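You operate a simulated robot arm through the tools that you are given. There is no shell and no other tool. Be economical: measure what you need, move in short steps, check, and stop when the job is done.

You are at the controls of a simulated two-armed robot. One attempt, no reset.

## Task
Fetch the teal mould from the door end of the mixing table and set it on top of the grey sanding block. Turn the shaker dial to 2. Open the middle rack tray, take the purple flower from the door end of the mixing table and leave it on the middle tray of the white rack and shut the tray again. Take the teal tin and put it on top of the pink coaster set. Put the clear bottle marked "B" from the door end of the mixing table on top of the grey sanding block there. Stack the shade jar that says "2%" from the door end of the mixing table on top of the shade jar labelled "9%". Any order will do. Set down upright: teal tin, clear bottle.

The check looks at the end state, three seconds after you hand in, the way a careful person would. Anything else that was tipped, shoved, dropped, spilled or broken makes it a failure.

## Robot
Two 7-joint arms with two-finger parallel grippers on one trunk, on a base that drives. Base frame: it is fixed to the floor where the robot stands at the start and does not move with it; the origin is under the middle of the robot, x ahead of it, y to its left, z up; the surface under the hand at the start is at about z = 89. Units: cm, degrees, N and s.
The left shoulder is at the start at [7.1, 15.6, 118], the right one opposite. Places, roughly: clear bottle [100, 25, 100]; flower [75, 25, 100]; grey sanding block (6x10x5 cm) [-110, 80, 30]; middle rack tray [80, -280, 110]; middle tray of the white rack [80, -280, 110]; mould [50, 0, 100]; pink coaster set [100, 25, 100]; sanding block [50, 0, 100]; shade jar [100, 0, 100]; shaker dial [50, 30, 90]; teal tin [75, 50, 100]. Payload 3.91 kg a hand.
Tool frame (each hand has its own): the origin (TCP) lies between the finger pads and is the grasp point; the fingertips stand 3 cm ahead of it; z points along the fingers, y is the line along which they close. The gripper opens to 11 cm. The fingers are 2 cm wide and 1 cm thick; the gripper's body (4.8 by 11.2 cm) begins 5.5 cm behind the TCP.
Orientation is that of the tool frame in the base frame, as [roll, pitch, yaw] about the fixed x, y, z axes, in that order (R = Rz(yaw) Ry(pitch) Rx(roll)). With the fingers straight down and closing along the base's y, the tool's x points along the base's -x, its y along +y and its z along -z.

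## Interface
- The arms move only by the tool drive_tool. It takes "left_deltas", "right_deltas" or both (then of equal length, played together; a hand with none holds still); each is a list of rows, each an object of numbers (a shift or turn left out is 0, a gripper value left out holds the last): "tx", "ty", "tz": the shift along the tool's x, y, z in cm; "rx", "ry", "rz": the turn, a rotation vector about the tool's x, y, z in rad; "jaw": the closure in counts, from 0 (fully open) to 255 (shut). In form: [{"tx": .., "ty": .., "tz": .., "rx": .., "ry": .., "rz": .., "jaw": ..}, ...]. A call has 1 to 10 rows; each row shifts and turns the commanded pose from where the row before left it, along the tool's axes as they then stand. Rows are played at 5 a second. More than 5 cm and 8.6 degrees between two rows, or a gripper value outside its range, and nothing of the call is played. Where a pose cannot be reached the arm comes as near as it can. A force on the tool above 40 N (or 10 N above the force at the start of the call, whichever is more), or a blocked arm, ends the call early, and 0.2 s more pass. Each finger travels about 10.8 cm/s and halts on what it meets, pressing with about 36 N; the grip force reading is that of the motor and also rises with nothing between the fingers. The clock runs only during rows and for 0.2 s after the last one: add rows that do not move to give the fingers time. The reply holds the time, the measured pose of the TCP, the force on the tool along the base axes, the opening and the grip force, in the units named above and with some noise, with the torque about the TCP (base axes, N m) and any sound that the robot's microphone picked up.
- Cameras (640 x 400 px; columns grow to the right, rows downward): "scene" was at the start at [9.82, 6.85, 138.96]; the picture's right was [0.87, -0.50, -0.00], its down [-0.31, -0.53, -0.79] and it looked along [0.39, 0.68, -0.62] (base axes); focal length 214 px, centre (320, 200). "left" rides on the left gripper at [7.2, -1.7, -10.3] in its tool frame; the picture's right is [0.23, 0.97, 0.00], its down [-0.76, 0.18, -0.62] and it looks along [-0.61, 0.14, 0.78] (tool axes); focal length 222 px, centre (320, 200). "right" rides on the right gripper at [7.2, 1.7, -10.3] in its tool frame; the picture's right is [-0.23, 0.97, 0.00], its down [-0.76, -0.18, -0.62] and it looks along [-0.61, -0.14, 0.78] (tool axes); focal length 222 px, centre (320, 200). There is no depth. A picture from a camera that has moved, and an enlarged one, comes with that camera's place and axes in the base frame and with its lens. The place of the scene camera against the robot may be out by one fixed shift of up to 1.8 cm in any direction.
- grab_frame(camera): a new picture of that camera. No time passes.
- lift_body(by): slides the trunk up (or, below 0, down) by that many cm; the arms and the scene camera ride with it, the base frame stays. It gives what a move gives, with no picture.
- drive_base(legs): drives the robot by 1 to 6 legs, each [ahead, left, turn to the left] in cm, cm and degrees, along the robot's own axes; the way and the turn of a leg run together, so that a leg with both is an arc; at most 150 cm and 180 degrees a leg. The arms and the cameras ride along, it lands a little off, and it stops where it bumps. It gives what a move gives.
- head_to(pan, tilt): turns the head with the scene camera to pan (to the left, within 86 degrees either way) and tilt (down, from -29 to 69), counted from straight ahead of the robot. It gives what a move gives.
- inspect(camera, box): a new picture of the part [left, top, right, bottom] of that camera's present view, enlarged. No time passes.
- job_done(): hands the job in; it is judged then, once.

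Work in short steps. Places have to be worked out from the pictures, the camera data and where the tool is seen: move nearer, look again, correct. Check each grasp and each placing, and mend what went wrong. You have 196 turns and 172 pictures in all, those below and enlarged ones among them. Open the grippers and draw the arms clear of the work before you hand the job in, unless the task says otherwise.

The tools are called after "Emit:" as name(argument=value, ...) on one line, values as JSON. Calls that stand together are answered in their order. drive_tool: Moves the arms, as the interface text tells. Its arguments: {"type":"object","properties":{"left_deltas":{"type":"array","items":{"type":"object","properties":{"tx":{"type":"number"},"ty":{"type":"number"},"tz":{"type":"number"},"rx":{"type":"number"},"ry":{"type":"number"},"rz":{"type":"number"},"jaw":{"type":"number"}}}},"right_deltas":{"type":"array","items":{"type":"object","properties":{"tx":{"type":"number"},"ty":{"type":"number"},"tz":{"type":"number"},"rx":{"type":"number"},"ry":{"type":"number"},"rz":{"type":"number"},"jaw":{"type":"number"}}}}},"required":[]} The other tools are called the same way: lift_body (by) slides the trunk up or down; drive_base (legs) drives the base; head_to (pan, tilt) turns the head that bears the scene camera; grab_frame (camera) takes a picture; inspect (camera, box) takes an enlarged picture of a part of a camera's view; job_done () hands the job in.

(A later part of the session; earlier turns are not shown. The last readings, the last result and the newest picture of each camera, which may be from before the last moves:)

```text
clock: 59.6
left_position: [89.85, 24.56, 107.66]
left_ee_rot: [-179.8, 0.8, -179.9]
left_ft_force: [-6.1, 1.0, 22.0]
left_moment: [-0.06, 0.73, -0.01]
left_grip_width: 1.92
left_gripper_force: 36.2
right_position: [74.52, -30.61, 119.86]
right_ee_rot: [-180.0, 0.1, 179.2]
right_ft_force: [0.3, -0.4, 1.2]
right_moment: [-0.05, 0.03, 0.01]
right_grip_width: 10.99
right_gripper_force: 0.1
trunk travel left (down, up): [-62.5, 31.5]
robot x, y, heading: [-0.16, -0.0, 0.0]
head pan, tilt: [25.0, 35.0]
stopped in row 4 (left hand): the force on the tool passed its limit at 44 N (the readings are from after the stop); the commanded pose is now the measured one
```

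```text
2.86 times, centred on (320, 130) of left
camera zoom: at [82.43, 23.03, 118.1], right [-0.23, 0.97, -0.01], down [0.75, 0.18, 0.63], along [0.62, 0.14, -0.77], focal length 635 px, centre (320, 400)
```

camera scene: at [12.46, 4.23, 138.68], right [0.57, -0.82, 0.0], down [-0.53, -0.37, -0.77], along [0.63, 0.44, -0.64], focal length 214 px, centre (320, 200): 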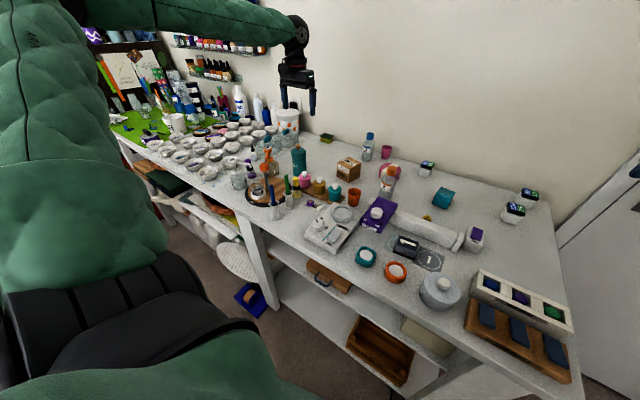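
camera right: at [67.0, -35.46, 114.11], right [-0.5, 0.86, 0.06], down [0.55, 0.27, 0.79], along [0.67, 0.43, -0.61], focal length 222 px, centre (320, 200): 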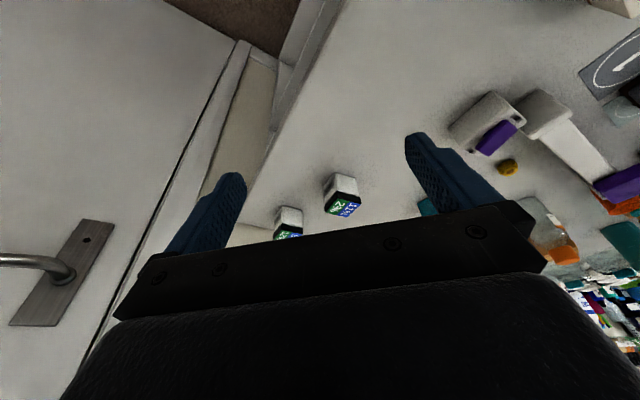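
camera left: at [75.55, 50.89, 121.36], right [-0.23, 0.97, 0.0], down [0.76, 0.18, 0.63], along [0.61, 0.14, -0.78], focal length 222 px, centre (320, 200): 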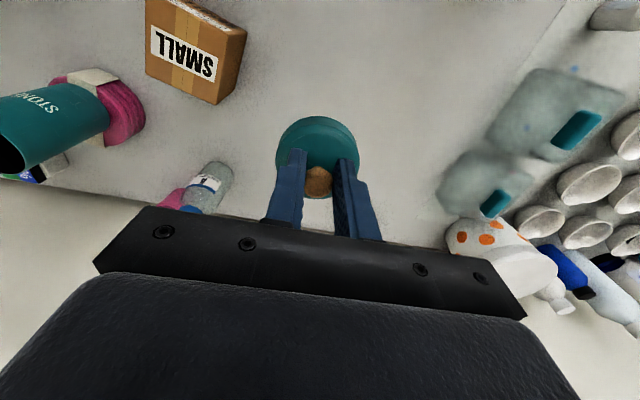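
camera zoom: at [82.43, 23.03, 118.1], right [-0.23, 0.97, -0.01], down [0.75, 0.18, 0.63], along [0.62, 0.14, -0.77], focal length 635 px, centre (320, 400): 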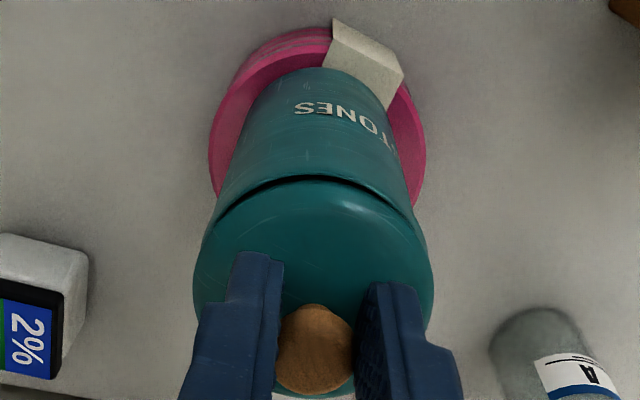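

Now y is symmetric; moment says contact at the near side, so the lid must go toward −x a little.

Emit:
drive_tool(left_deltas=[{"tz": -0.6}, {"tx": 0.3}, {"tz": 0.4}, {"tz": 0.4}, {"tz": 0.3}, {}])

Emit:
inspect(camera="left", box=[250, 60, 390, 200])

```text
clock: 60.8
left_position: [89.74, 24.65, 107.77]
left_ee_rot: [-179.6, 1.2, -179.9]
left_ft_force: [-5.5, 0.9, 22.9]
left_moment: [-0.05, 0.64, -0.05]
left_grip_width: 1.88
left_gripper_force: 35.9
right_position: [74.42, -30.59, 119.85]
right_ee_rot: [180.0, 0.0, 179.2]
right_ft_force: [-0.7, 0.1, -1.1]
right_moment: [-0.02, 0.01, -0.01]
right_grip_width: 10.99
right_gripper_force: 0.0
trunk travel left (down, up): [-62.5, 31.5]
robot x, y, heading: [0.66, -0.02, 0.3]
head pan, tilt: [25.0, 35.0]
stopped in row 6 (left hand): the force on the tool passed its limit at 43 N (the readings are from after the stop); the commanded pose is now the measured one
```

```text
2.86 times, centred on (320, 130) of left
camera zoom: at [82.28, 23.17, 118.04], right [-0.23, 0.97, -0.01], down [0.75, 0.18, 0.64], along [0.62, 0.14, -0.77], focal length 635 px, centre (320, 400)
```

zoom: 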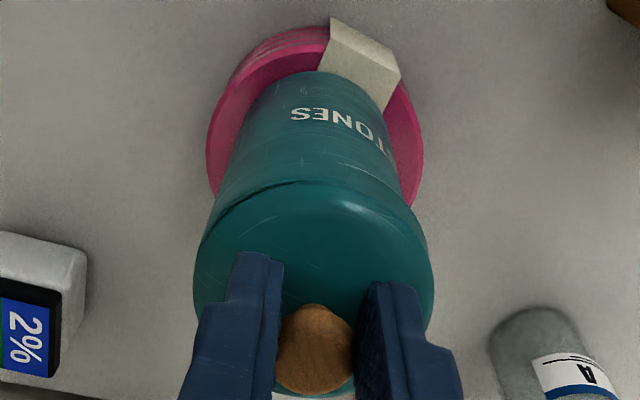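

Emit:
drive_tool(left_deltas=[{"tz": -0.7, "ry": 0.02}, {"tx": 0.3}, {"tz": 0.5}, {"tz": 0.4}, {"tz": 0.3}, {}])

Emit:
inspect(camera="left", box=[250, 60, 390, 200])

```text
clock: 62.0
left_position: [89.4, 24.6, 108.0]
left_ee_rot: [-179.6, 0.4, -179.7]
left_ft_force: [-5.6, -0.9, 21.5]
left_moment: [-0.04, 0.62, 0.0]
left_grip_width: 1.9
left_gripper_force: 35.9
right_position: [74.46, -30.58, 119.89]
right_ee_rot: [-180.0, 0.1, 179.2]
right_ft_force: [0.4, 0.8, 0.4]
right_moment: [-0.01, 0.04, -0.02]
right_grip_width: 11.0
right_gripper_force: 0.1
trunk travel left (down, up): [-62.5, 31.5]
robot x, y, heading: [0.08, -0.09, 0.2]
head pan, tilt: [25.0, 35.0]
heard: snap
stopped in row 5 (left hand): the force on the tool passed its limit at 44 N (the readings are from after the stop); the commanded pose is now the measured one
```

```text
2.86 times, centred on (320, 130) of left
camera zoom: at [82.19, 23.08, 118.22], right [-0.23, 0.97, -0.01], down [0.76, 0.18, 0.63], along [0.61, 0.14, -0.78], focal length 635 px, centre (320, 400)
```

zoom: 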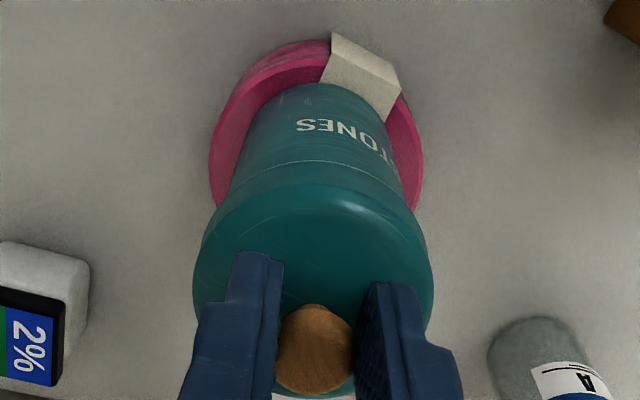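

Snap heard. Verify seating in the scene camera.

Emit:
inspect(camera="scene", box=[310, 120, 370, 180])

```text
6.67 times, centred on (340, 150) of scene
camera zoom: at [13.38, 3.09, 139.44], right [0.42, -0.91, 0.0], down [-0.52, -0.24, -0.82], along [0.74, 0.35, -0.57], focal length 1430 px, centre (187, 533)
```

zoom: 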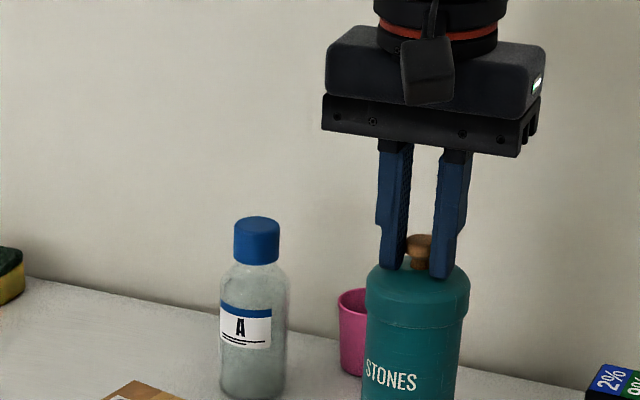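

Lid sits flush. Release the knob and rise.

Emit:
drive_tool(left_deltas=[{"tz": -0.1}, {"jaw": 120}, {"jaw": 120}, {"tz": -3}, {"tz": -5}, {"tz": -4}, {}])

Emit:
inspect(camera="scene", box=[310, 120, 370, 180])

Emit:
grab_frame(camera="left")

```text
clock: 63.6
left_position: [89.59, 24.66, 119.65]
left_ee_rot: [-179.6, 0.2, -179.9]
left_ft_force: [-0.8, 0.8, -0.4]
left_moment: [0.01, -0.01, 0.03]
left_grip_width: 5.82
left_gripper_force: 0.1
right_position: [74.62, -30.53, 119.92]
right_ee_rot: [-180.0, 0.0, 179.2]
right_ft_force: [0.3, -0.1, 0.1]
right_moment: [-0.04, -0.02, -0.01]
right_grip_width: 11.02
right_gripper_force: 0.0
trunk travel left (down, up): [-62.5, 31.5]
robot x, y, heading: [-0.35, -0.47, -0.1]
head pan, tilt: [25.0, 35.0]
```

```text
6.67 times, centred on (340, 150) of scene
camera zoom: at [13.49, 3.11, 139.43], right [0.42, -0.91, 0.0], down [-0.52, -0.24, -0.82], along [0.74, 0.35, -0.57], focal length 1430 px, centre (187, 533)
```

zoom: 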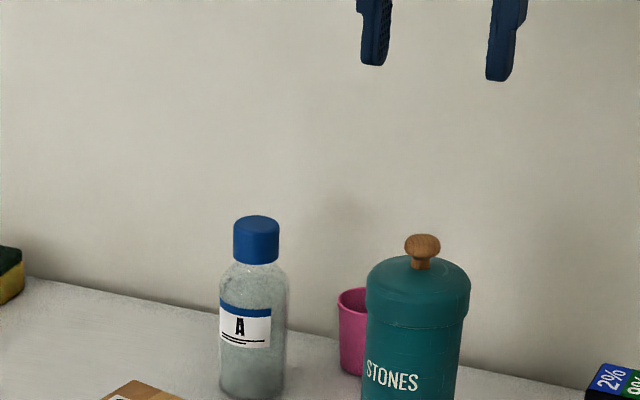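

```text
93 pictures are left
camera left: at [82.32, 23.11, 129.95], right [-0.23, 0.97, -0.01], down [0.76, 0.18, 0.62], along [0.61, 0.14, -0.78], focal length 222 px, centre (320, 200)
```

left: 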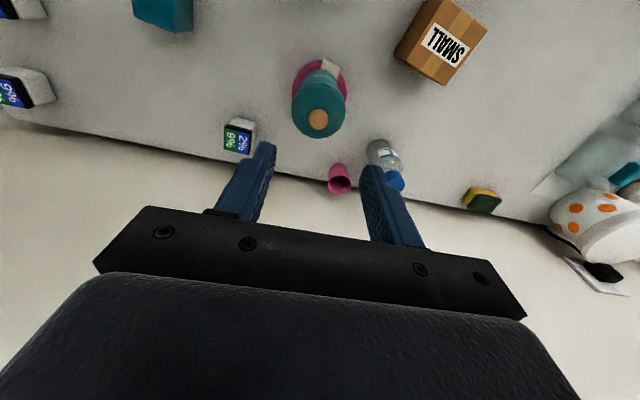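

Tin done. From here the left camera sees the jars' +y faces; check for another label.

Emit:
inspect(camera="left", box=[0, 0, 80, 120])

```text
3.33 times, centred on (40, 60) of left
camera zoom: at [82.32, 23.11, 129.95], right [-0.23, 0.97, -0.01], down [0.76, 0.18, 0.62], along [0.61, 0.14, -0.78], focal length 740 px, centre (1253, 667)
```

zoom: 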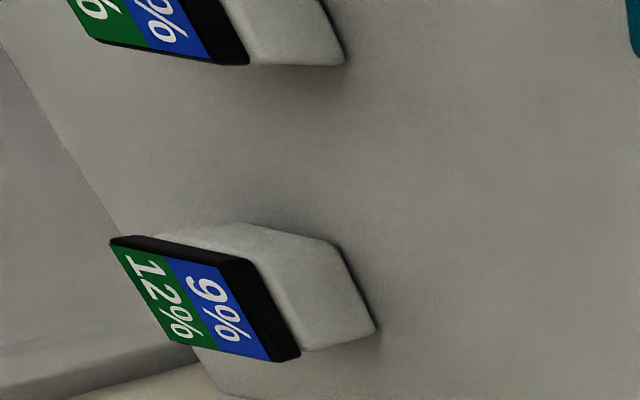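

The front ("SHADE") face is the −y one, and each lid has a blue and a green number, so I search the room for a legend.

Emit:
head_to(pan=62, tilt=15)

Emit:
grab_frame(camera="scene")

Emit:
head_to(pan=-86, tilt=10)

Emit:
grab_frame(camera="scene")

```text
clock: 64.6
left_position: [89.69, 24.54, 119.58]
left_ee_rot: [-179.7, 0.2, -179.8]
left_ft_force: [-0.2, -0.2, 0.9]
left_moment: [0.01, 0.02, 0.02]
left_grip_width: 5.83
left_gripper_force: 0.0
right_position: [74.46, -30.61, 119.86]
right_ee_rot: [180.0, -0.1, 179.2]
right_ft_force: [0.0, -0.9, -0.8]
right_moment: [-0.03, 0.02, 0.01]
right_grip_width: 10.98
right_gripper_force: 0.0
trunk travel left (down, up): [-62.5, 31.5]
robot x, y, heading: [0.01, -0.1, -0.0]
head pan, tilt: [62.0, 15.0]
```

```text
91 pictures are left
camera scene: at [9.9, 7.62, 142.64], right [0.88, -0.47, 0.0], down [-0.12, -0.23, -0.97], along [0.45, 0.85, -0.26], focal length 214 px, centre (320, 200)
```

scene: 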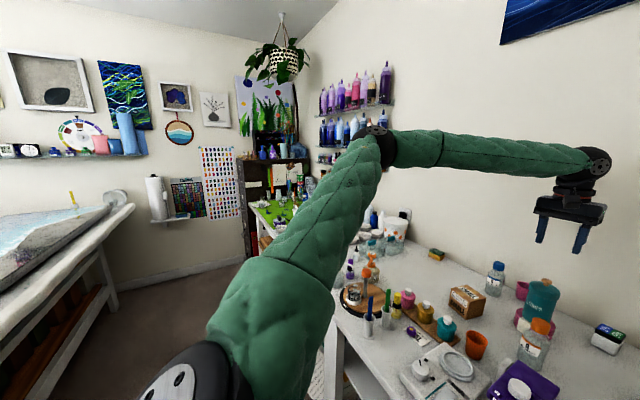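

```text
clock: 66.9
left_position: [89.67, 24.6, 119.61]
left_ee_rot: [-179.6, 0.2, -179.9]
left_ft_force: [0.1, 0.2, -1.1]
left_moment: [-0.02, 0.0, -0.02]
left_grip_width: 5.83
left_gripper_force: 0.1
right_position: [74.53, -30.8, 119.8]
right_ee_rot: [-180.0, 0.1, 179.2]
right_ft_force: [-0.1, -0.1, 0.3]
right_moment: [-0.03, -0.01, -0.02]
right_grip_width: 10.99
right_gripper_force: 0.0
trunk travel left (down, up): [-62.5, 31.5]
robot x, y, heading: [-0.19, -0.06, -0.1]
head pan, tilt: [-85.9, 10.0]
```

```text
90 pictures are left
camera scene: at [6.18, -9.9, 143.46], right [-1.0, -0.07, 0.0], down [-0.01, 0.17, -0.98], along [0.07, -0.98, -0.17], focal length 214 px, centre (320, 200)
```

scene: 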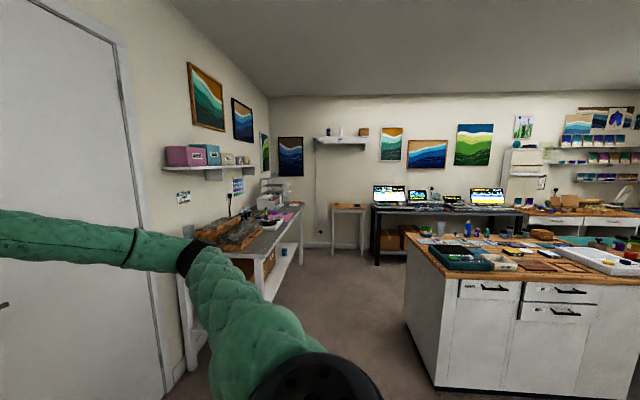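

No legend yet. There's an oval white board with writing under the table; I'll read it.

Emit:
head_to(pan=35, tilt=40)

Emit:
inspect(camera="scene", box=[205, 230, 275, 300])

Emit:
inspect(camera="scene", box=[80, 30, 240, 160])

```text
clock: 68.9
left_position: [89.55, 24.6, 119.59]
left_ee_rot: [-179.7, 0.2, -179.8]
left_ft_force: [0.2, 0.1, 0.5]
left_moment: [-0.01, 0.01, -0.01]
left_grip_width: 5.82
left_gripper_force: 0.1
right_position: [74.61, -30.63, 119.8]
right_ee_rot: [-179.9, 0.0, 179.2]
right_ft_force: [-0.9, -0.1, 0.2]
right_moment: [-0.01, 0.0, -0.05]
right_grip_width: 10.99
right_gripper_force: 0.0
trunk travel left (down, up): [-62.5, 31.5]
robot x, y, heading: [-0.05, -0.15, -0.2]
head pan, tilt: [35.0, 40.0]
```

```text
5.71 times, centred on (240, 265) of scene
camera zoom: at [12.47, 4.25, 138.68], right [0.57, -0.82, 0.0], down [-0.53, -0.37, -0.77], along [0.63, 0.44, -0.64], focal length 1226 px, centre (777, -171)
```

zoom: 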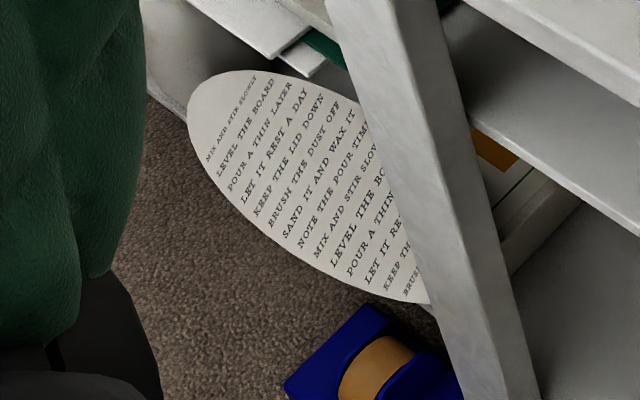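

```text
3.08 times, centred on (160, 95) of scene
camera zoom: at [12.47, 4.25, 138.68], right [0.57, -0.82, 0.0], down [-0.53, -0.37, -0.77], along [0.63, 0.44, -0.64], focal length 660 px, centre (812, 523)
```

zoom: 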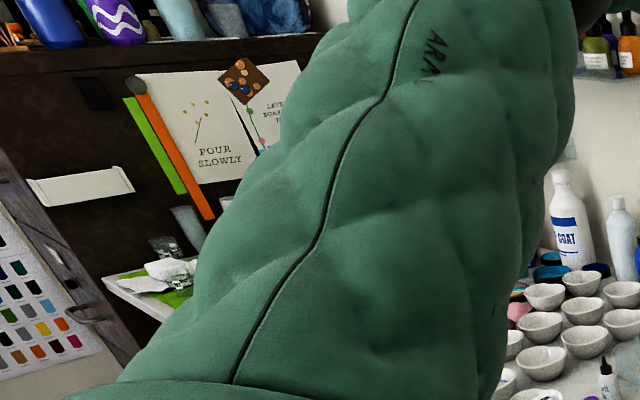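

No legend. Take a closer look at the "SHADE" label itself for a hint (colour etc.).

Emit:
drive_tool(right_deltas=[{"rz": -0.125, "tz": 2}, {"rz": -0.125, "tz": 3}, {"rz": -0.125, "tz": 3}, {"rz": -0.125, "tz": 3}, {"rz": -0.125, "tz": 2}, {"rz": -0.125}, {"ry": -0.13}, {"ry": -0.13}, {}])

Emit:
inspect(camera="right", box=[315, 160, 365, 220])

```text
clock: 70.9
left_position: [89.71, 24.71, 119.58]
left_ee_rot: [-179.6, 0.2, -179.8]
left_ft_force: [0.1, 0.0, 0.5]
left_moment: [-0.03, -0.01, 0.0]
left_grip_width: 5.81
left_gripper_force: 0.0
right_position: [74.7, -30.59, 106.81]
right_ee_rot: [-180.0, 14.8, -137.8]
right_ft_force: [0.2, -0.3, 0.5]
right_moment: [0.02, 0.01, -0.01]
right_grip_width: 10.99
right_gripper_force: 0.1
trunk travel left (down, up): [-62.5, 31.5]
robot x, y, heading: [0.47, -0.21, -0.2]
head pan, tilt: [35.0, 40.0]
```

```text
6.67 times, centred on (340, 190) of right
camera zoom: at [66.34, -35.78, 115.0], right [-0.49, 0.87, 0.06], down [0.55, 0.26, 0.8], along [0.68, 0.42, -0.6], focal length 1481 px, centre (187, 267)
```

zoom: 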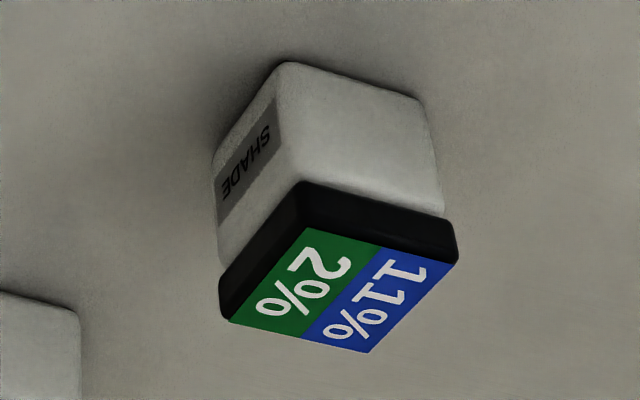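

"SHADE" is just the name plate next to the green half. I'll leave the jars to last (looking for hints on the way). Now bring the right hand back up and over the block "1"/bottle B area.

Emit:
drive_tool(right_deltas=[{"ry": 0.13, "tz": -2}, {"ry": 0.13, "tz": -3}, {"rz": 0.13, "tz": -4}, {"rz": 0.13, "tz": -4}, {"rz": 0.13}, {"rz": 0.13}, {"rz": 0.12}, {"rz": 0.12}, {}])

Emit:
drive_tool(right_deltas=[{"tx": 2.5, "ty": 4.7}, {"tx": 2.5, "ty": 4.7}, {"tx": 2.5, "ty": 4.7}, {"tx": 2.5, "ty": 4.7}, {"tx": 2.5, "ty": 4.7}, {"tx": 2.5, "ty": 4.7}, {"tx": 2.5, "ty": 4.7}, {"ty": 3}, {}])

Emit:
grab_frame(camera="right")

```text
clock: 72.9
left_position: [89.63, 24.64, 119.46]
left_ee_rot: [-179.7, 0.3, -179.8]
left_ft_force: [0.9, 0.0, -0.4]
left_moment: [-0.02, -0.02, 0.02]
left_grip_width: 5.83
left_gripper_force: 0.0
right_position: [73.74, -31.19, 119.76]
right_ee_rot: [180.0, 0.0, 178.6]
right_ft_force: [-0.2, -0.4, -0.7]
right_moment: [0.01, 0.0, 0.0]
right_grip_width: 10.98
right_gripper_force: 0.0
trunk travel left (down, up): [-62.5, 31.5]
robot x, y, heading: [0.35, 0.02, 0.0]
head pan, tilt: [35.0, 40.0]
```

```text
refused: row 1 steps farther than a row can; nothing moved
```

```text
86 pictures are left
camera right: at [66.64, -29.26, 130.04], right [0.25, 0.97, 0.0], down [0.76, -0.2, 0.62], along [0.6, -0.16, -0.78], focal length 222 px, centre (320, 200)
```

right: 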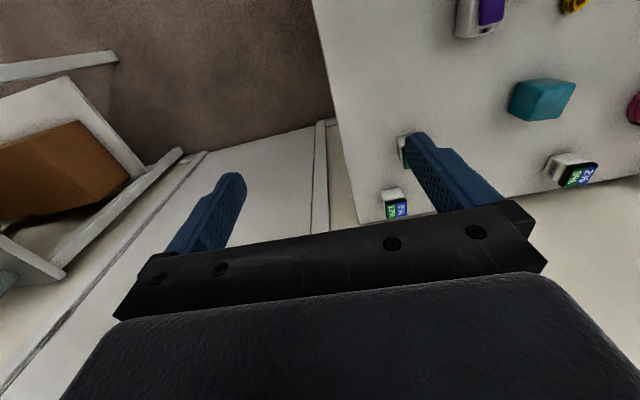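

Row too long; resend with shorter steps and also withdraw the left hand to its own side.

Emit:
drive_tool(left_deltas=[{"tx": 2.7, "ty": 3.9}, {"tx": 2.7, "ty": 3.9}, {"tx": 2.7, "ty": 3.9}, {"tx": 2.7, "ty": 3.9}, {"tx": 2.7, "ty": 3.9}, {"tx": 2.7, "ty": 3.9}, {"tx": 2.7, "ty": 3.9}, {"tx": 2.7, "ty": 3.9}, {}], right_deltas=[{"tx": 2.4, "ty": 4.2, "rz": 0.025}, {"tx": 2.4, "ty": 4.2}, {"tx": 2.4, "ty": 4.2}, {"tx": 2.4, "ty": 4.2}, {"tx": 2.4, "ty": 4.2}, {"tx": 2.4, "ty": 4.2}, {"tx": 2.4, "ty": 4.2}, {"tx": 2.4, "ty": 4.2}, {}])

Emit:
grab_frame(camera="right")

```text
clock: 74.9
left_position: [67.87, 55.81, 119.68]
left_ee_rot: [-179.8, 0.3, -179.9]
left_ft_force: [-0.2, -1.4, 0.1]
left_moment: [0.03, 0.02, -0.03]
left_grip_width: 5.78
left_gripper_force: 0.0
right_position: [56.36, 3.35, 119.8]
right_ee_rot: [179.8, 0.0, 177.2]
right_ft_force: [-0.2, 0.4, -1.0]
right_moment: [0.04, 0.0, -0.01]
right_grip_width: 11.0
right_gripper_force: 0.1
trunk travel left (down, up): [-62.5, 31.5]
robot x, y, heading: [-0.02, 0.1, -0.1]
head pan, tilt: [35.0, 40.0]
```

```text
85 pictures are left
camera right: at [49.1, 5.36, 129.97], right [0.28, 0.96, 0.0], down [0.75, -0.22, 0.62], along [0.6, -0.17, -0.78], focal length 222 px, centre (320, 200)
```

right: 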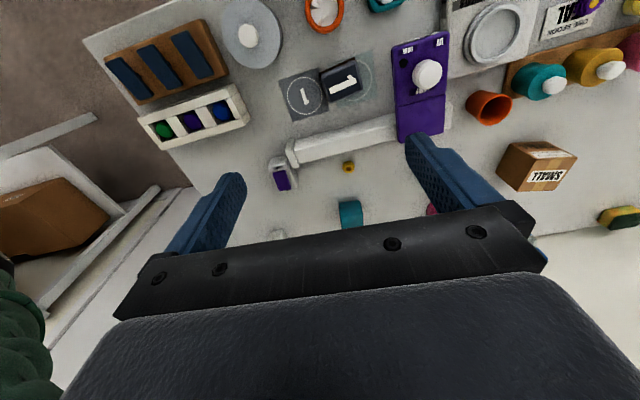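

Emit:
inspect(camera="right", box=[270, 30, 470, 155])

Emit:
inspect(camera="scene", box=[330, 160, 460, 290])

```text
3.20 times, centred on (370, 92) of right
camera zoom: at [49.1, 5.36, 129.97], right [0.28, 0.96, 0.0], down [0.75, -0.22, 0.62], along [0.6, -0.17, -0.78], focal length 711 px, centre (160, 544)
```

zoom: 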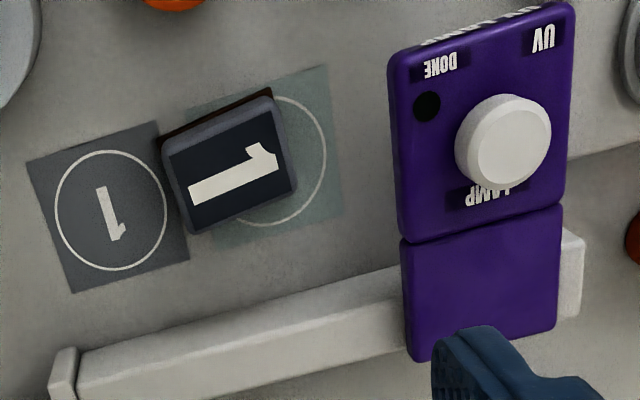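

```text
3.08 times, centred on (395, 225) of scene
camera zoom: at [12.54, 4.02, 138.68], right [0.57, -0.82, 0.0], down [-0.53, -0.37, -0.77], along [0.63, 0.44, -0.64], focal length 660 px, centre (89, 123)
```

zoom: 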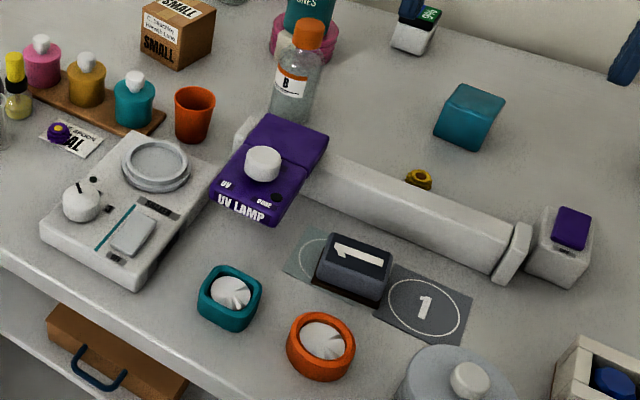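

Block "1" is at about (56.7, 6.5). Bottle B at about (78.8, 20.3), top ≈101. Move the right hand over the bottle and look.

Emit:
drive_tool(right_deltas=[{"rz": -0.049}, {"tx": -3.75, "ty": 2.85}, {"tx": -3.75, "ty": 2.85}, {"tx": -3.75, "ty": 2.85}, {"tx": -3.75, "ty": 2.85}, {"tx": -3.75, "ty": 2.85}, {"tx": -3.75, "ty": 2.85}, {"tz": 4}, {}])

Emit:
grab_frame(camera="right")

```text
clock: 76.9
left_position: [67.76, 56.09, 119.43]
left_ee_rot: [-179.6, 0.3, -179.7]
left_ft_force: [-0.9, 0.3, 0.4]
left_moment: [0.01, 0.0, 0.0]
left_grip_width: 5.8
left_gripper_force: 0.1
right_position: [79.0, 20.54, 115.82]
right_ee_rot: [-180.0, 0.2, -179.9]
right_ft_force: [-0.9, -0.3, -0.2]
right_moment: [-0.01, 0.01, -0.01]
right_grip_width: 11.0
right_gripper_force: 0.1
trunk travel left (down, up): [-62.5, 31.5]
robot x, y, heading: [0.3, -0.1, -0.0]
head pan, tilt: [35.0, 40.0]
```

```text
82 pictures are left
camera right: at [71.6, 22.19, 126.13], right [0.23, 0.97, 0.0], down [0.76, -0.18, 0.62], along [0.61, -0.14, -0.78], focal length 222 px, centre (320, 200)
```

right: 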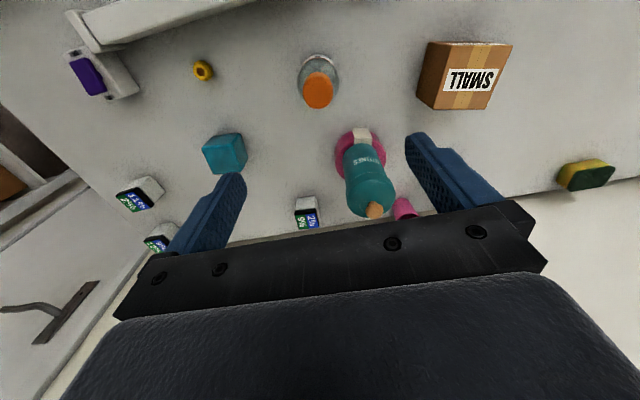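

Bottle cap centre ≈ (77.2, 20.8). Shift and come lower, then check height.

Emit:
drive_tool(right_deltas=[{"tx": 1.8, "ty": 0.2}, {"tz": 5}, {"tz": 5}, {"tz": 3}, {}])

Emit:
grab_frame(camera="right")

Emit:
inspect(camera="scene", box=[360, 120, 430, 200])

```text
clock: 78.1
left_position: [67.85, 56.04, 119.42]
left_ee_rot: [-179.6, 0.3, -179.8]
left_ft_force: [-0.1, -0.3, 0.6]
left_moment: [-0.03, 0.03, 0.0]
left_grip_width: 5.83
left_gripper_force: 0.1
right_position: [77.49, 20.49, 102.68]
right_ee_rot: [-180.0, 0.0, -180.0]
right_ft_force: [0.5, -0.4, -0.3]
right_moment: [0.0, 0.03, 0.03]
right_grip_width: 11.0
right_gripper_force: 0.0
trunk travel left (down, up): [-62.5, 31.5]
robot x, y, heading: [0.13, 0.03, 0.0]
head pan, tilt: [35.0, 40.0]
```

```text
81 pictures are left
camera right: at [70.24, 22.27, 112.95], right [0.23, 0.97, 0.0], down [0.76, -0.18, 0.62], along [0.61, -0.14, -0.78], focal length 222 px, centre (320, 200)
```

right: 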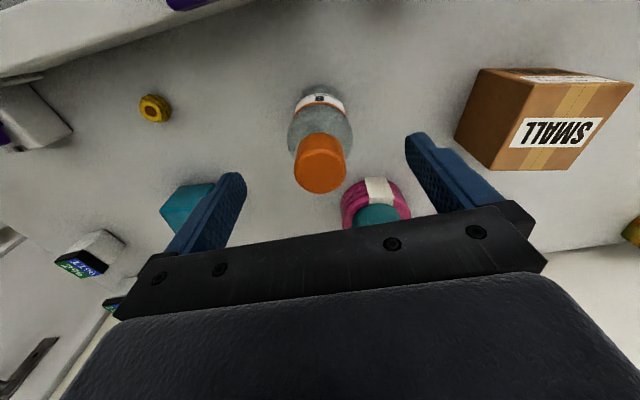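

```text
5.00 times, centred on (395, 160) of scene
camera zoom: at [12.45, 4.33, 138.68], right [0.57, -0.82, 0.0], down [-0.53, -0.37, -0.77], along [0.63, 0.44, -0.64], focal length 1072 px, centre (-55, 400)
```

zoom: 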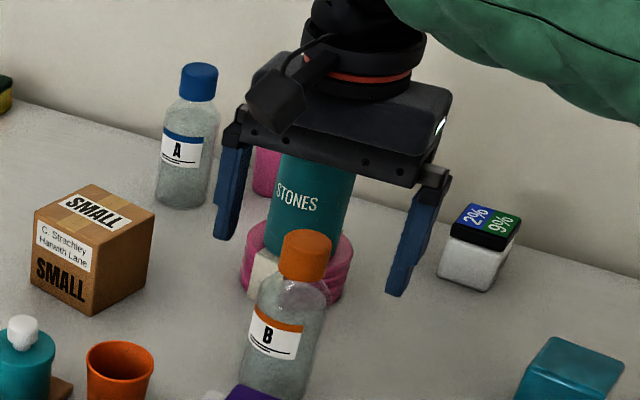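

Cap top at (76.8, 20.9, ≈102.7). Lower to TCP z≈97.9 so the palm clears the cap, then close.

Emit:
drive_tool(right_deltas=[{"tx": 0.6, "ty": 0.4}, {"tz": 3}, {"tz": 1.8}, {}, {"jaw": 255}, {"jaw": 255}, {"jaw": 255}, {"jaw": 255}])

Emit:
grab_frame(camera="right")

```text
clock: 79.9
left_position: [67.87, 56.02, 119.36]
left_ee_rot: [-179.6, 0.3, -179.8]
left_ft_force: [-0.5, 0.3, 0.7]
left_moment: [0.01, 0.0, 0.0]
left_grip_width: 5.82
left_gripper_force: 0.1
right_position: [76.7, 20.77, 97.86]
right_ee_rot: [-179.9, 0.0, -179.9]
right_ft_force: [1.2, -1.0, -0.2]
right_moment: [0.03, -0.07, -0.06]
right_grip_width: 4.87
right_gripper_force: 36.1
trunk travel left (down, up): [-62.5, 31.5]
robot x, y, heading: [0.06, 0.02, -0.1]
head pan, tilt: [35.0, 40.0]
```

```text
79 pictures are left
camera right: at [69.42, 22.47, 108.16], right [0.23, 0.97, 0.0], down [0.76, -0.18, 0.62], along [0.61, -0.14, -0.78], focal length 222 px, centre (320, 200)
```

right: 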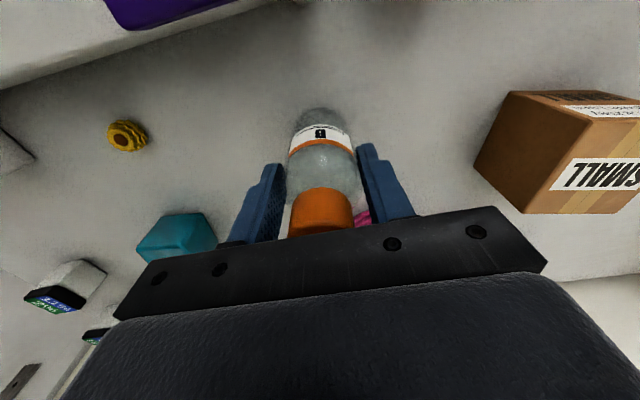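

Body gripped (4.9 cm). Lift 13 cm and carry over the block.

Emit:
drive_tool(right_deltas=[{"tz": -3}, {"tz": -5}, {"tz": -5}, {"tx": 3.35, "ty": -2.4}, {"tx": 3.35, "ty": -2.4}, {"tx": 3.35, "ty": -2.4}, {"tx": 3.35, "ty": -2.4}, {"tx": 3.35, "ty": -2.4}, {"tx": 3.25, "ty": -2.4}, {}])

Emit:
grab_frame(camera="right")

Emit:
head_to(pan=10, tilt=45)

Emit:
inspect(camera="scene", box=[260, 120, 420, 260])

```text
clock: 82.1
left_position: [67.93, 56.12, 119.38]
left_ee_rot: [-179.6, 0.2, -179.8]
left_ft_force: [0.7, -0.2, -0.6]
left_moment: [-0.04, -0.02, -0.02]
left_grip_width: 5.84
left_gripper_force: 0.1
right_position: [56.22, 6.28, 110.86]
right_ee_rot: [-179.9, -0.1, -180.0]
right_ft_force: [0.3, 0.0, -3.4]
right_moment: [0.0, 0.0, -0.01]
right_grip_width: 4.85
right_gripper_force: 36.5
trunk travel left (down, up): [-62.5, 31.5]
robot x, y, heading: [0.02, 0.5, 0.3]
head pan, tilt: [35.0, 40.0]
```

```text
78 pictures are left
camera right: at [48.96, 8.02, 121.2], right [0.23, 0.97, 0.0], down [0.76, -0.18, 0.62], along [0.61, -0.14, -0.78], focal length 222 px, centre (320, 200)
```

right: 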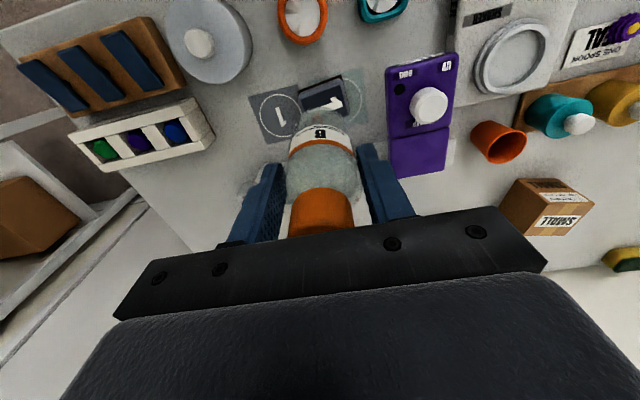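

```text
clock: 83.0
left_position: [67.88, 56.09, 119.54]
left_ee_rot: [-179.6, 0.3, -179.8]
left_ft_force: [0.4, -0.2, -0.2]
left_moment: [0.01, 0.0, 0.03]
left_grip_width: 5.82
left_gripper_force: 0.1
right_position: [56.25, 6.23, 111.03]
right_ee_rot: [180.0, 0.0, -180.0]
right_ft_force: [-0.6, 0.6, -3.0]
right_moment: [0.03, 0.0, -0.01]
right_grip_width: 4.89
right_gripper_force: 36.2
trunk travel left (down, up): [-62.5, 31.5]
robot x, y, heading: [-0.38, 0.13, 0.0]
head pan, tilt: [10.0, 45.0]
```

```text
2.86 times, centred on (340, 190) of scene
camera zoom: at [13.52, 0.84, 137.96], right [0.18, -0.98, 0.0], down [-0.7, -0.12, -0.71], along [0.7, 0.12, -0.71], focal length 613 px, centre (263, 229)
```

zoom: 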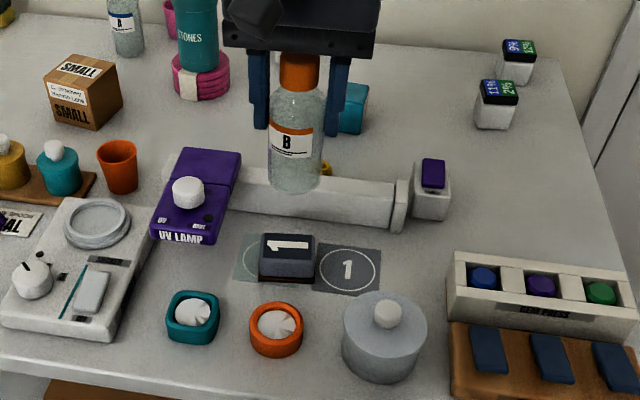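

Block centre ≈ (56.4, 6.75), top ≈ 93. Adjust and lower to ~1 cm above, then look.

Emit:
drive_tool(right_deltas=[{"tx": -0.2, "ty": 0.5}, {"tz": 4}, {"tz": 3}, {}])

Emit:
inspect(camera="scene", box=[280, 140, 370, 230])

Emit:
inspect(camera="right", box=[240, 40, 400, 200])

```text
clock: 84.0
left_position: [67.86, 56.21, 119.47]
left_ee_rot: [-179.5, 0.3, -179.8]
left_ft_force: [-0.7, 0.1, 0.4]
left_moment: [0.01, -0.03, 0.01]
left_grip_width: 5.81
left_gripper_force: 0.1
right_position: [56.36, 6.93, 103.99]
right_ee_rot: [180.0, -0.1, 180.0]
right_ft_force: [0.4, 0.2, -2.7]
right_moment: [0.02, 0.02, -0.02]
right_grip_width: 4.84
right_gripper_force: 36.0
trunk travel left (down, up): [-62.5, 31.5]
robot x, y, heading: [-0.01, 0.0, -0.1]
head pan, tilt: [10.0, 45.0]
```

```text
4.44 times, centred on (325, 185) of scene
camera zoom: at [13.49, 0.85, 137.96], right [0.17, -0.98, 0.0], down [-0.7, -0.12, -0.71], along [0.7, 0.12, -0.71], focal length 953 px, centre (298, 267)
```

zoom: 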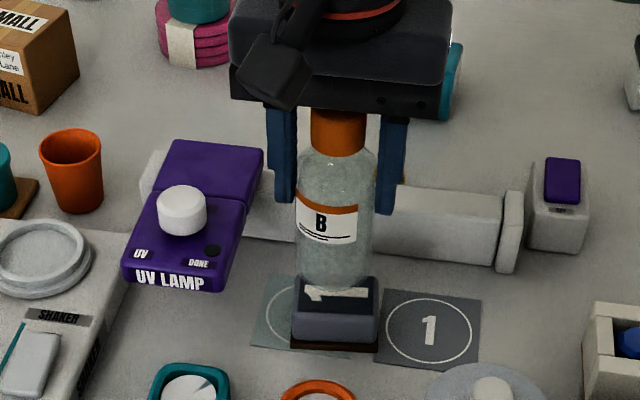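

```text
2.50 times, centred on (320, 120) of right
camera zoom: at [49.19, 8.61, 114.28], right [0.23, 0.97, 0.0], down [0.76, -0.18, 0.62], along [0.61, -0.14, -0.78], focal length 555 px, centre (320, 400)
```

zoom: 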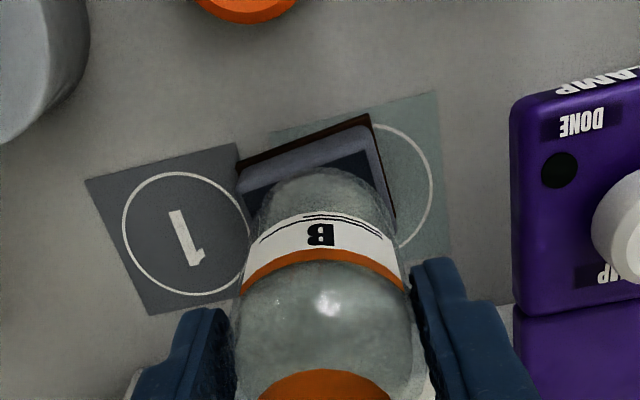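

Alignment looks good within a few mm. Lower to contact.

Emit:
drive_tool(right_deltas=[{"tz": 0.8}, {"tz": 0.5}, {"tz": 0.4}, {"tz": 0.3}, {"tz": 0.3}, {}])

Emit:
inspect(camera="scene", box=[290, 150, 360, 230])

```text
clock: 85.4
left_position: [67.93, 56.07, 119.43]
left_ee_rot: [-179.5, 0.2, -179.8]
left_ft_force: [-0.9, -0.4, 0.4]
left_moment: [-0.02, 0.01, 0.03]
left_grip_width: 5.83
left_gripper_force: 0.1
right_position: [56.7, 6.87, 101.65]
right_ee_rot: [-179.9, 0.0, -180.0]
right_ft_force: [-0.2, -0.2, -3.3]
right_moment: [0.01, 0.01, 0.02]
right_grip_width: 4.9
right_gripper_force: 36.5
trunk travel left (down, up): [-62.5, 31.5]
robot x, y, heading: [0.35, 0.21, -0.1]
head pan, tilt: [10.0, 45.0]
```

```text
5.00 times, centred on (325, 190) of scene
camera zoom: at [13.51, 0.84, 137.96], right [0.17, -0.98, 0.0], down [-0.7, -0.12, -0.71], along [0.7, 0.12, -0.71], focal length 1072 px, centre (295, 250)
```

zoom: 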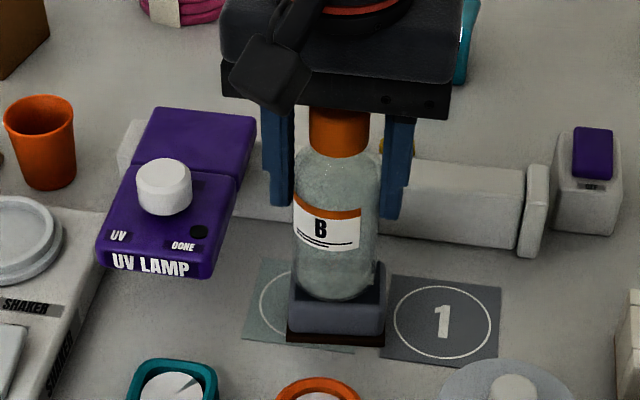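

Emit:
drive_tool(right_deltas=[{"tz": 0.3}, {"tz": 0.3}, {"tz": 0.3}, {"tz": 0.3}, {}])

Emit:
inspect(camera="scene", box=[290, 150, 360, 230])

```text
clock: 86.6
left_position: [67.59, 55.99, 119.62]
left_ee_rot: [-179.5, 0.3, -179.8]
left_ft_force: [-0.3, -0.8, 0.0]
left_moment: [0.02, -0.01, -0.01]
left_grip_width: 5.84
left_gripper_force: 0.1
right_position: [56.55, 6.91, 100.54]
right_ee_rot: [-180.0, 0.1, -179.9]
right_ft_force: [0.7, 3.9, 31.4]
right_moment: [0.3, -0.22, -0.05]
right_grip_width: 4.87
right_gripper_force: 36.2
trunk travel left (down, up): [-62.5, 31.5]
robot x, y, heading: [-0.29, 0.08, 0.0]
head pan, tilt: [10.0, 45.0]
```

```text
5.00 times, centred on (325, 190) of scene
camera zoom: at [13.32, 0.86, 137.99], right [0.17, -0.98, 0.0], down [-0.7, -0.12, -0.71], along [0.7, 0.12, -0.71], focal length 1072 px, centre (295, 250)
```

zoom: 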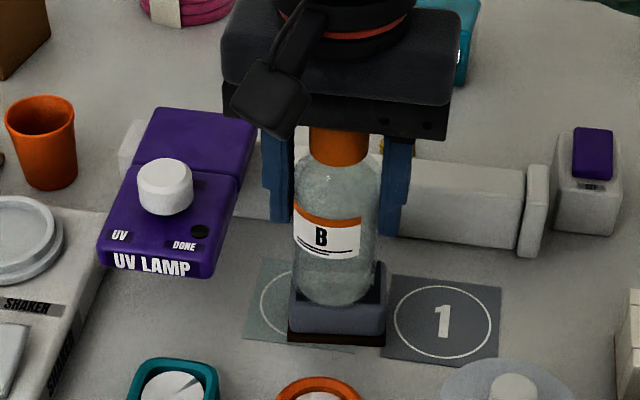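

Contact made. Ease, open partly, and rise.

Emit:
drive_tool(right_deltas=[{"tz": -0.25}, {"jaw": 100}, {"jaw": 100}, {"tz": -3}, {"tz": -5}, {"tz": -5}, {"tz": -5}, {}])

Emit:
grab_frame(camera="right")

Emit:
inspect(camera="scene", box=[290, 150, 360, 230])

```text
clock: 88.4
left_position: [67.88, 56.02, 119.45]
left_ee_rot: [-179.7, 0.2, -179.8]
left_ft_force: [0.4, -0.2, 0.2]
left_moment: [-0.01, 0.04, 0.01]
left_grip_width: 5.81
left_gripper_force: 0.0
right_position: [56.44, 6.9, 118.32]
right_ee_rot: [180.0, 0.1, 180.0]
right_ft_force: [0.3, -0.1, 0.3]
right_moment: [-0.01, 0.03, 0.03]
right_grip_width: 6.71
right_gripper_force: 0.0
trunk travel left (down, up): [-62.5, 31.5]
robot x, y, heading: [0.03, -0.15, -0.4]
head pan, tilt: [10.0, 45.0]
```

```text
72 pictures are left
camera right: at [49.25, 8.71, 128.66], right [0.23, 0.97, 0.0], down [0.76, -0.18, 0.62], along [0.61, -0.14, -0.78], focal length 222 px, centre (320, 200)
```

right: 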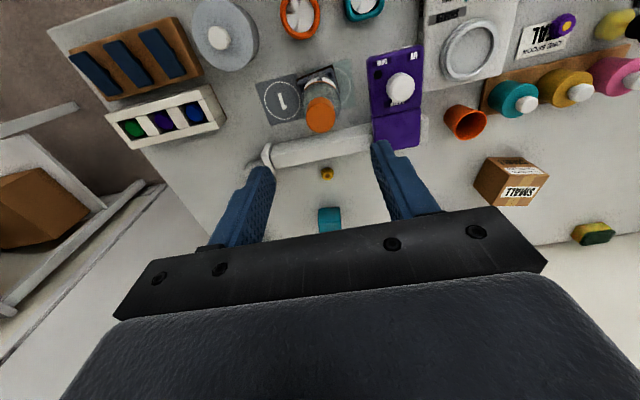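

```text
5.00 times, centred on (325, 190) of scene
camera zoom: at [13.56, 0.8, 137.95], right [0.17, -0.98, 0.0], down [-0.7, -0.12, -0.71], along [0.7, 0.12, -0.71], focal length 1072 px, centre (295, 250)
```

zoom: 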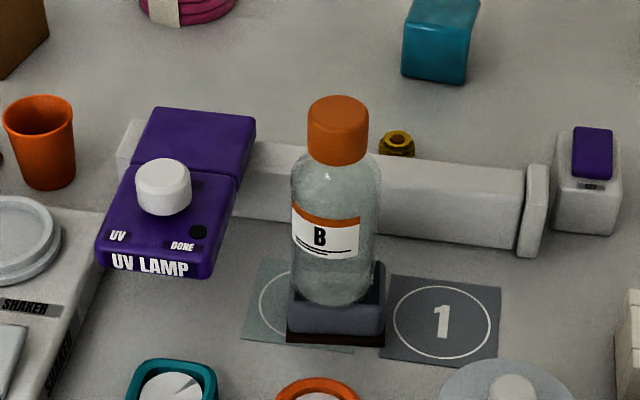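

Bottle B is placed. Next the shaker dial near (46, 29): move the left hand over it for a look.

Emit:
drive_tool(left_deltas=[{"tx": 2.95, "ty": -3.8}, {"tx": 2.95, "ty": -3.8}, {"tx": 2.95, "ty": -3.8}, {"tx": 2.95, "ty": -3.8}, {"tx": 2.95, "ty": -3.8}, {"tx": 2.95, "ty": -3.8}, {"tx": 2.95, "ty": -3.8}, {"tz": 4, "jaw": 60}, {}])

Emit:
grab_frame(camera="left")

```text
clock: 90.4
left_position: [47.35, 28.96, 115.19]
left_ee_rot: [-179.6, 0.3, -179.7]
left_ft_force: [-0.4, 0.3, 0.6]
left_moment: [0.0, -0.01, -0.04]
left_grip_width: 8.43
left_gripper_force: 0.0
right_position: [56.35, 6.96, 118.44]
right_ee_rot: [-179.9, 0.2, 180.0]
right_ft_force: [1.2, -0.1, -0.2]
right_moment: [-0.01, -0.06, 0.03]
right_grip_width: 6.68
right_gripper_force: 0.1
trunk travel left (down, up): [-62.5, 31.5]
robot x, y, heading: [-0.01, -0.18, 0.1]
head pan, tilt: [10.0, 45.0]
```

```text
70 pictures are left
camera left: at [40.01, 27.52, 125.53], right [-0.23, 0.97, -0.01], down [0.76, 0.18, 0.63], along [0.61, 0.14, -0.78], focal length 222 px, centre (320, 200)
```

left: 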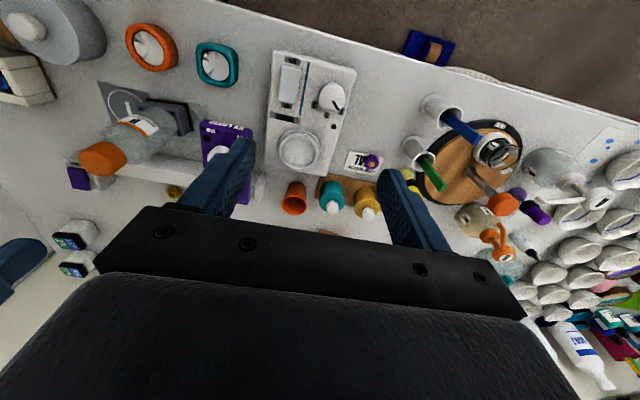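

Emit:
inspect(camera="left", box=[285, 55, 365, 155])

```text
4.00 times, centred on (325, 105) of left
camera zoom: at [40.01, 27.52, 125.53], right [-0.23, 0.97, -0.01], down [0.76, 0.18, 0.63], along [0.61, 0.14, -0.78], focal length 888 px, centre (300, 580)
```

zoom: 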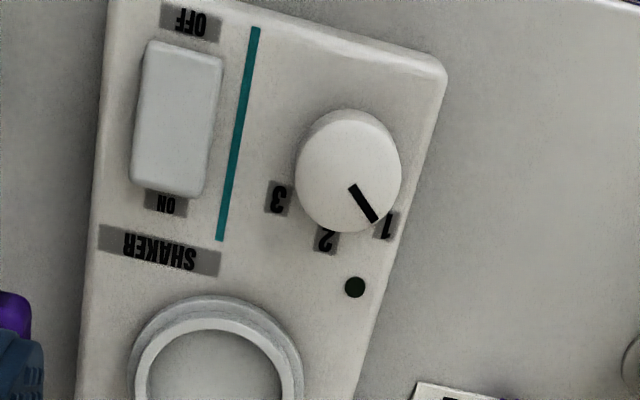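

The dial points at 1; the "2" mark is ≈50° clockwise (seen from above). Dial centre ≈ (47.4, 30.8), diameter 3.5. Go down above it and check.

Emit:
drive_tool(left_deltas=[{"ty": 1.9, "jaw": 100}, {"tz": 5}, {"tz": 5}, {"tz": 4}, {}])

Emit:
inspect(camera="left", box=[220, 80, 420, 230])

```text
clock: 91.6
left_position: [47.34, 30.86, 101.45]
left_ee_rot: [-179.7, 0.2, -179.8]
left_ft_force: [0.0, 0.1, 0.5]
left_moment: [-0.01, -0.04, 0.01]
left_grip_width: 6.7
left_gripper_force: 0.0
right_position: [56.38, 6.98, 118.31]
right_ee_rot: [180.0, 0.0, -179.9]
right_ft_force: [-0.9, -0.7, 0.1]
right_moment: [-0.01, 0.0, 0.0]
right_grip_width: 6.67
right_gripper_force: 0.0
trunk travel left (down, up): [-62.5, 31.5]
robot x, y, heading: [0.47, -0.15, 0.1]
head pan, tilt: [10.0, 45.0]
```

```text
2.67 times, centred on (320, 155) of left
camera zoom: at [39.95, 29.39, 111.79], right [-0.23, 0.97, -0.01], down [0.76, 0.18, 0.63], along [0.61, 0.14, -0.78], focal length 592 px, centre (320, 320)
```

zoom: 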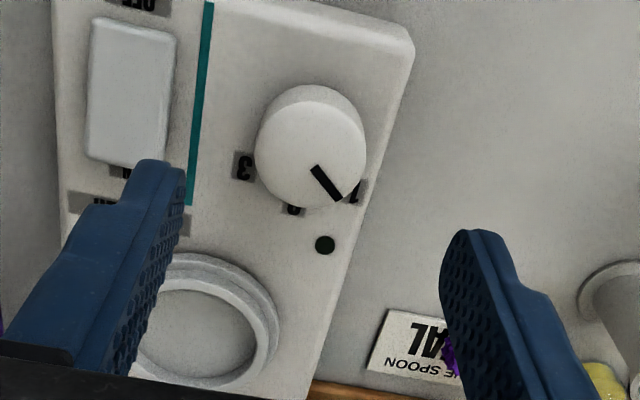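

Dial centre (47.5, 30.8), top 94.1. Lower to tips ≈92.7 and grip.

Emit:
drive_tool(left_deltas=[{"tx": -0.15}, {"tz": 3}, {"tz": 2}, {"tz": 0.7}, {}, {"jaw": 255}, {"jaw": 255}, {"jaw": 255}, {"jaw": 255}])

Emit:
inspect(camera="left", box=[220, 80, 420, 230])

```text
clock: 93.3
left_position: [47.43, 30.65, 95.67]
left_ee_rot: [-179.5, 0.2, 179.9]
left_ft_force: [0.0, -15.5, -4.9]
left_moment: [-0.74, -0.63, -0.06]
left_grip_width: 3.5
left_gripper_force: 44.7
right_position: [56.61, 6.75, 118.31]
right_ee_rot: [180.0, 0.0, 179.8]
right_ft_force: [-1.5, -0.1, -0.3]
right_moment: [-0.02, 0.01, 0.02]
right_grip_width: 6.7
right_gripper_force: 0.1
trunk travel left (down, up): [-62.5, 31.5]
robot x, y, heading: [0.36, 0.18, 0.2]
head pan, tilt: [10.0, 45.0]
stopped in row 8 (left hand): the force on the tool passed its limit at 45 N (the readings are from after the stop); the commanded pose is now the measured one
```

```text
2.67 times, centred on (320, 155) of left
camera zoom: at [40.11, 29.23, 106.05], right [-0.23, 0.97, -0.01], down [0.76, 0.18, 0.62], along [0.61, 0.13, -0.78], focal length 592 px, centre (320, 320)
```

zoom: 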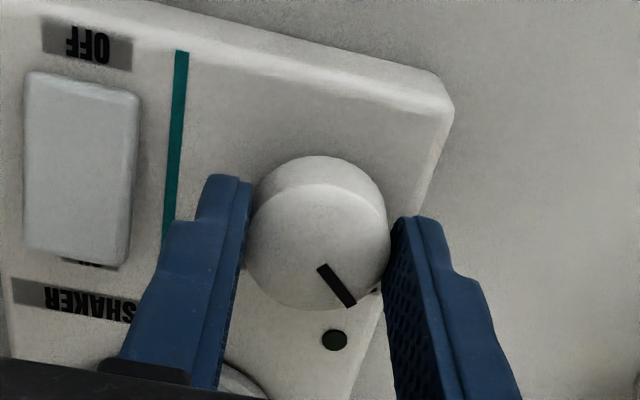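

Gripped at 3.5 cm. Relieve the side force and turn ~50° clockwise.

Emit:
drive_tool(left_deltas=[{"ty": -0.15}, {"rz": 0.145}, {"rz": 0.145}, {"rz": 0.145}, {"rz": 0.145}, {"rz": 0.145}, {"rz": 0.145}, {}])

Emit:
inspect(camera="left", box=[220, 80, 420, 230])

```text
clock: 95.2
left_position: [47.6, 30.8, 95.7]
left_ee_rot: [-180.0, 0.6, 130.1]
left_ft_force: [2.8, 10.8, 2.9]
left_moment: [0.28, -0.38, 0.06]
left_grip_width: 3.5
left_gripper_force: 45.0
right_position: [56.55, 6.89, 118.3]
right_ee_rot: [-179.9, -0.1, 179.9]
right_ft_force: [0.8, 0.5, -0.6]
right_moment: [-0.01, 0.0, 0.0]
right_grip_width: 6.68
right_gripper_force: 0.0
trunk travel left (down, up): [-62.5, 31.5]
robot x, y, heading: [-0.01, 0.26, -0.0]
head pan, tilt: [10.0, 45.0]
stopped in row 8 (left hand): the force on the tool passed its limit at 41 N (the readings are from after the stop); the commanded pose is now the measured one
```

```text
2.67 times, centred on (320, 155) of left
camera zoom: at [41.44, 35.5, 105.97], right [0.6, 0.8, 0.0], down [0.62, -0.46, 0.63], along [0.5, -0.38, -0.78], focal length 592 px, centre (320, 320)
```

zoom: 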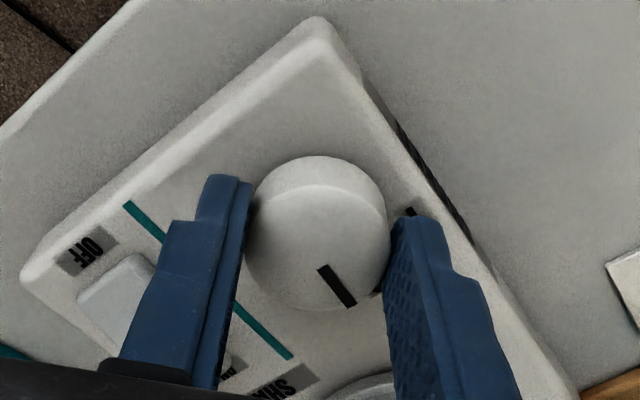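

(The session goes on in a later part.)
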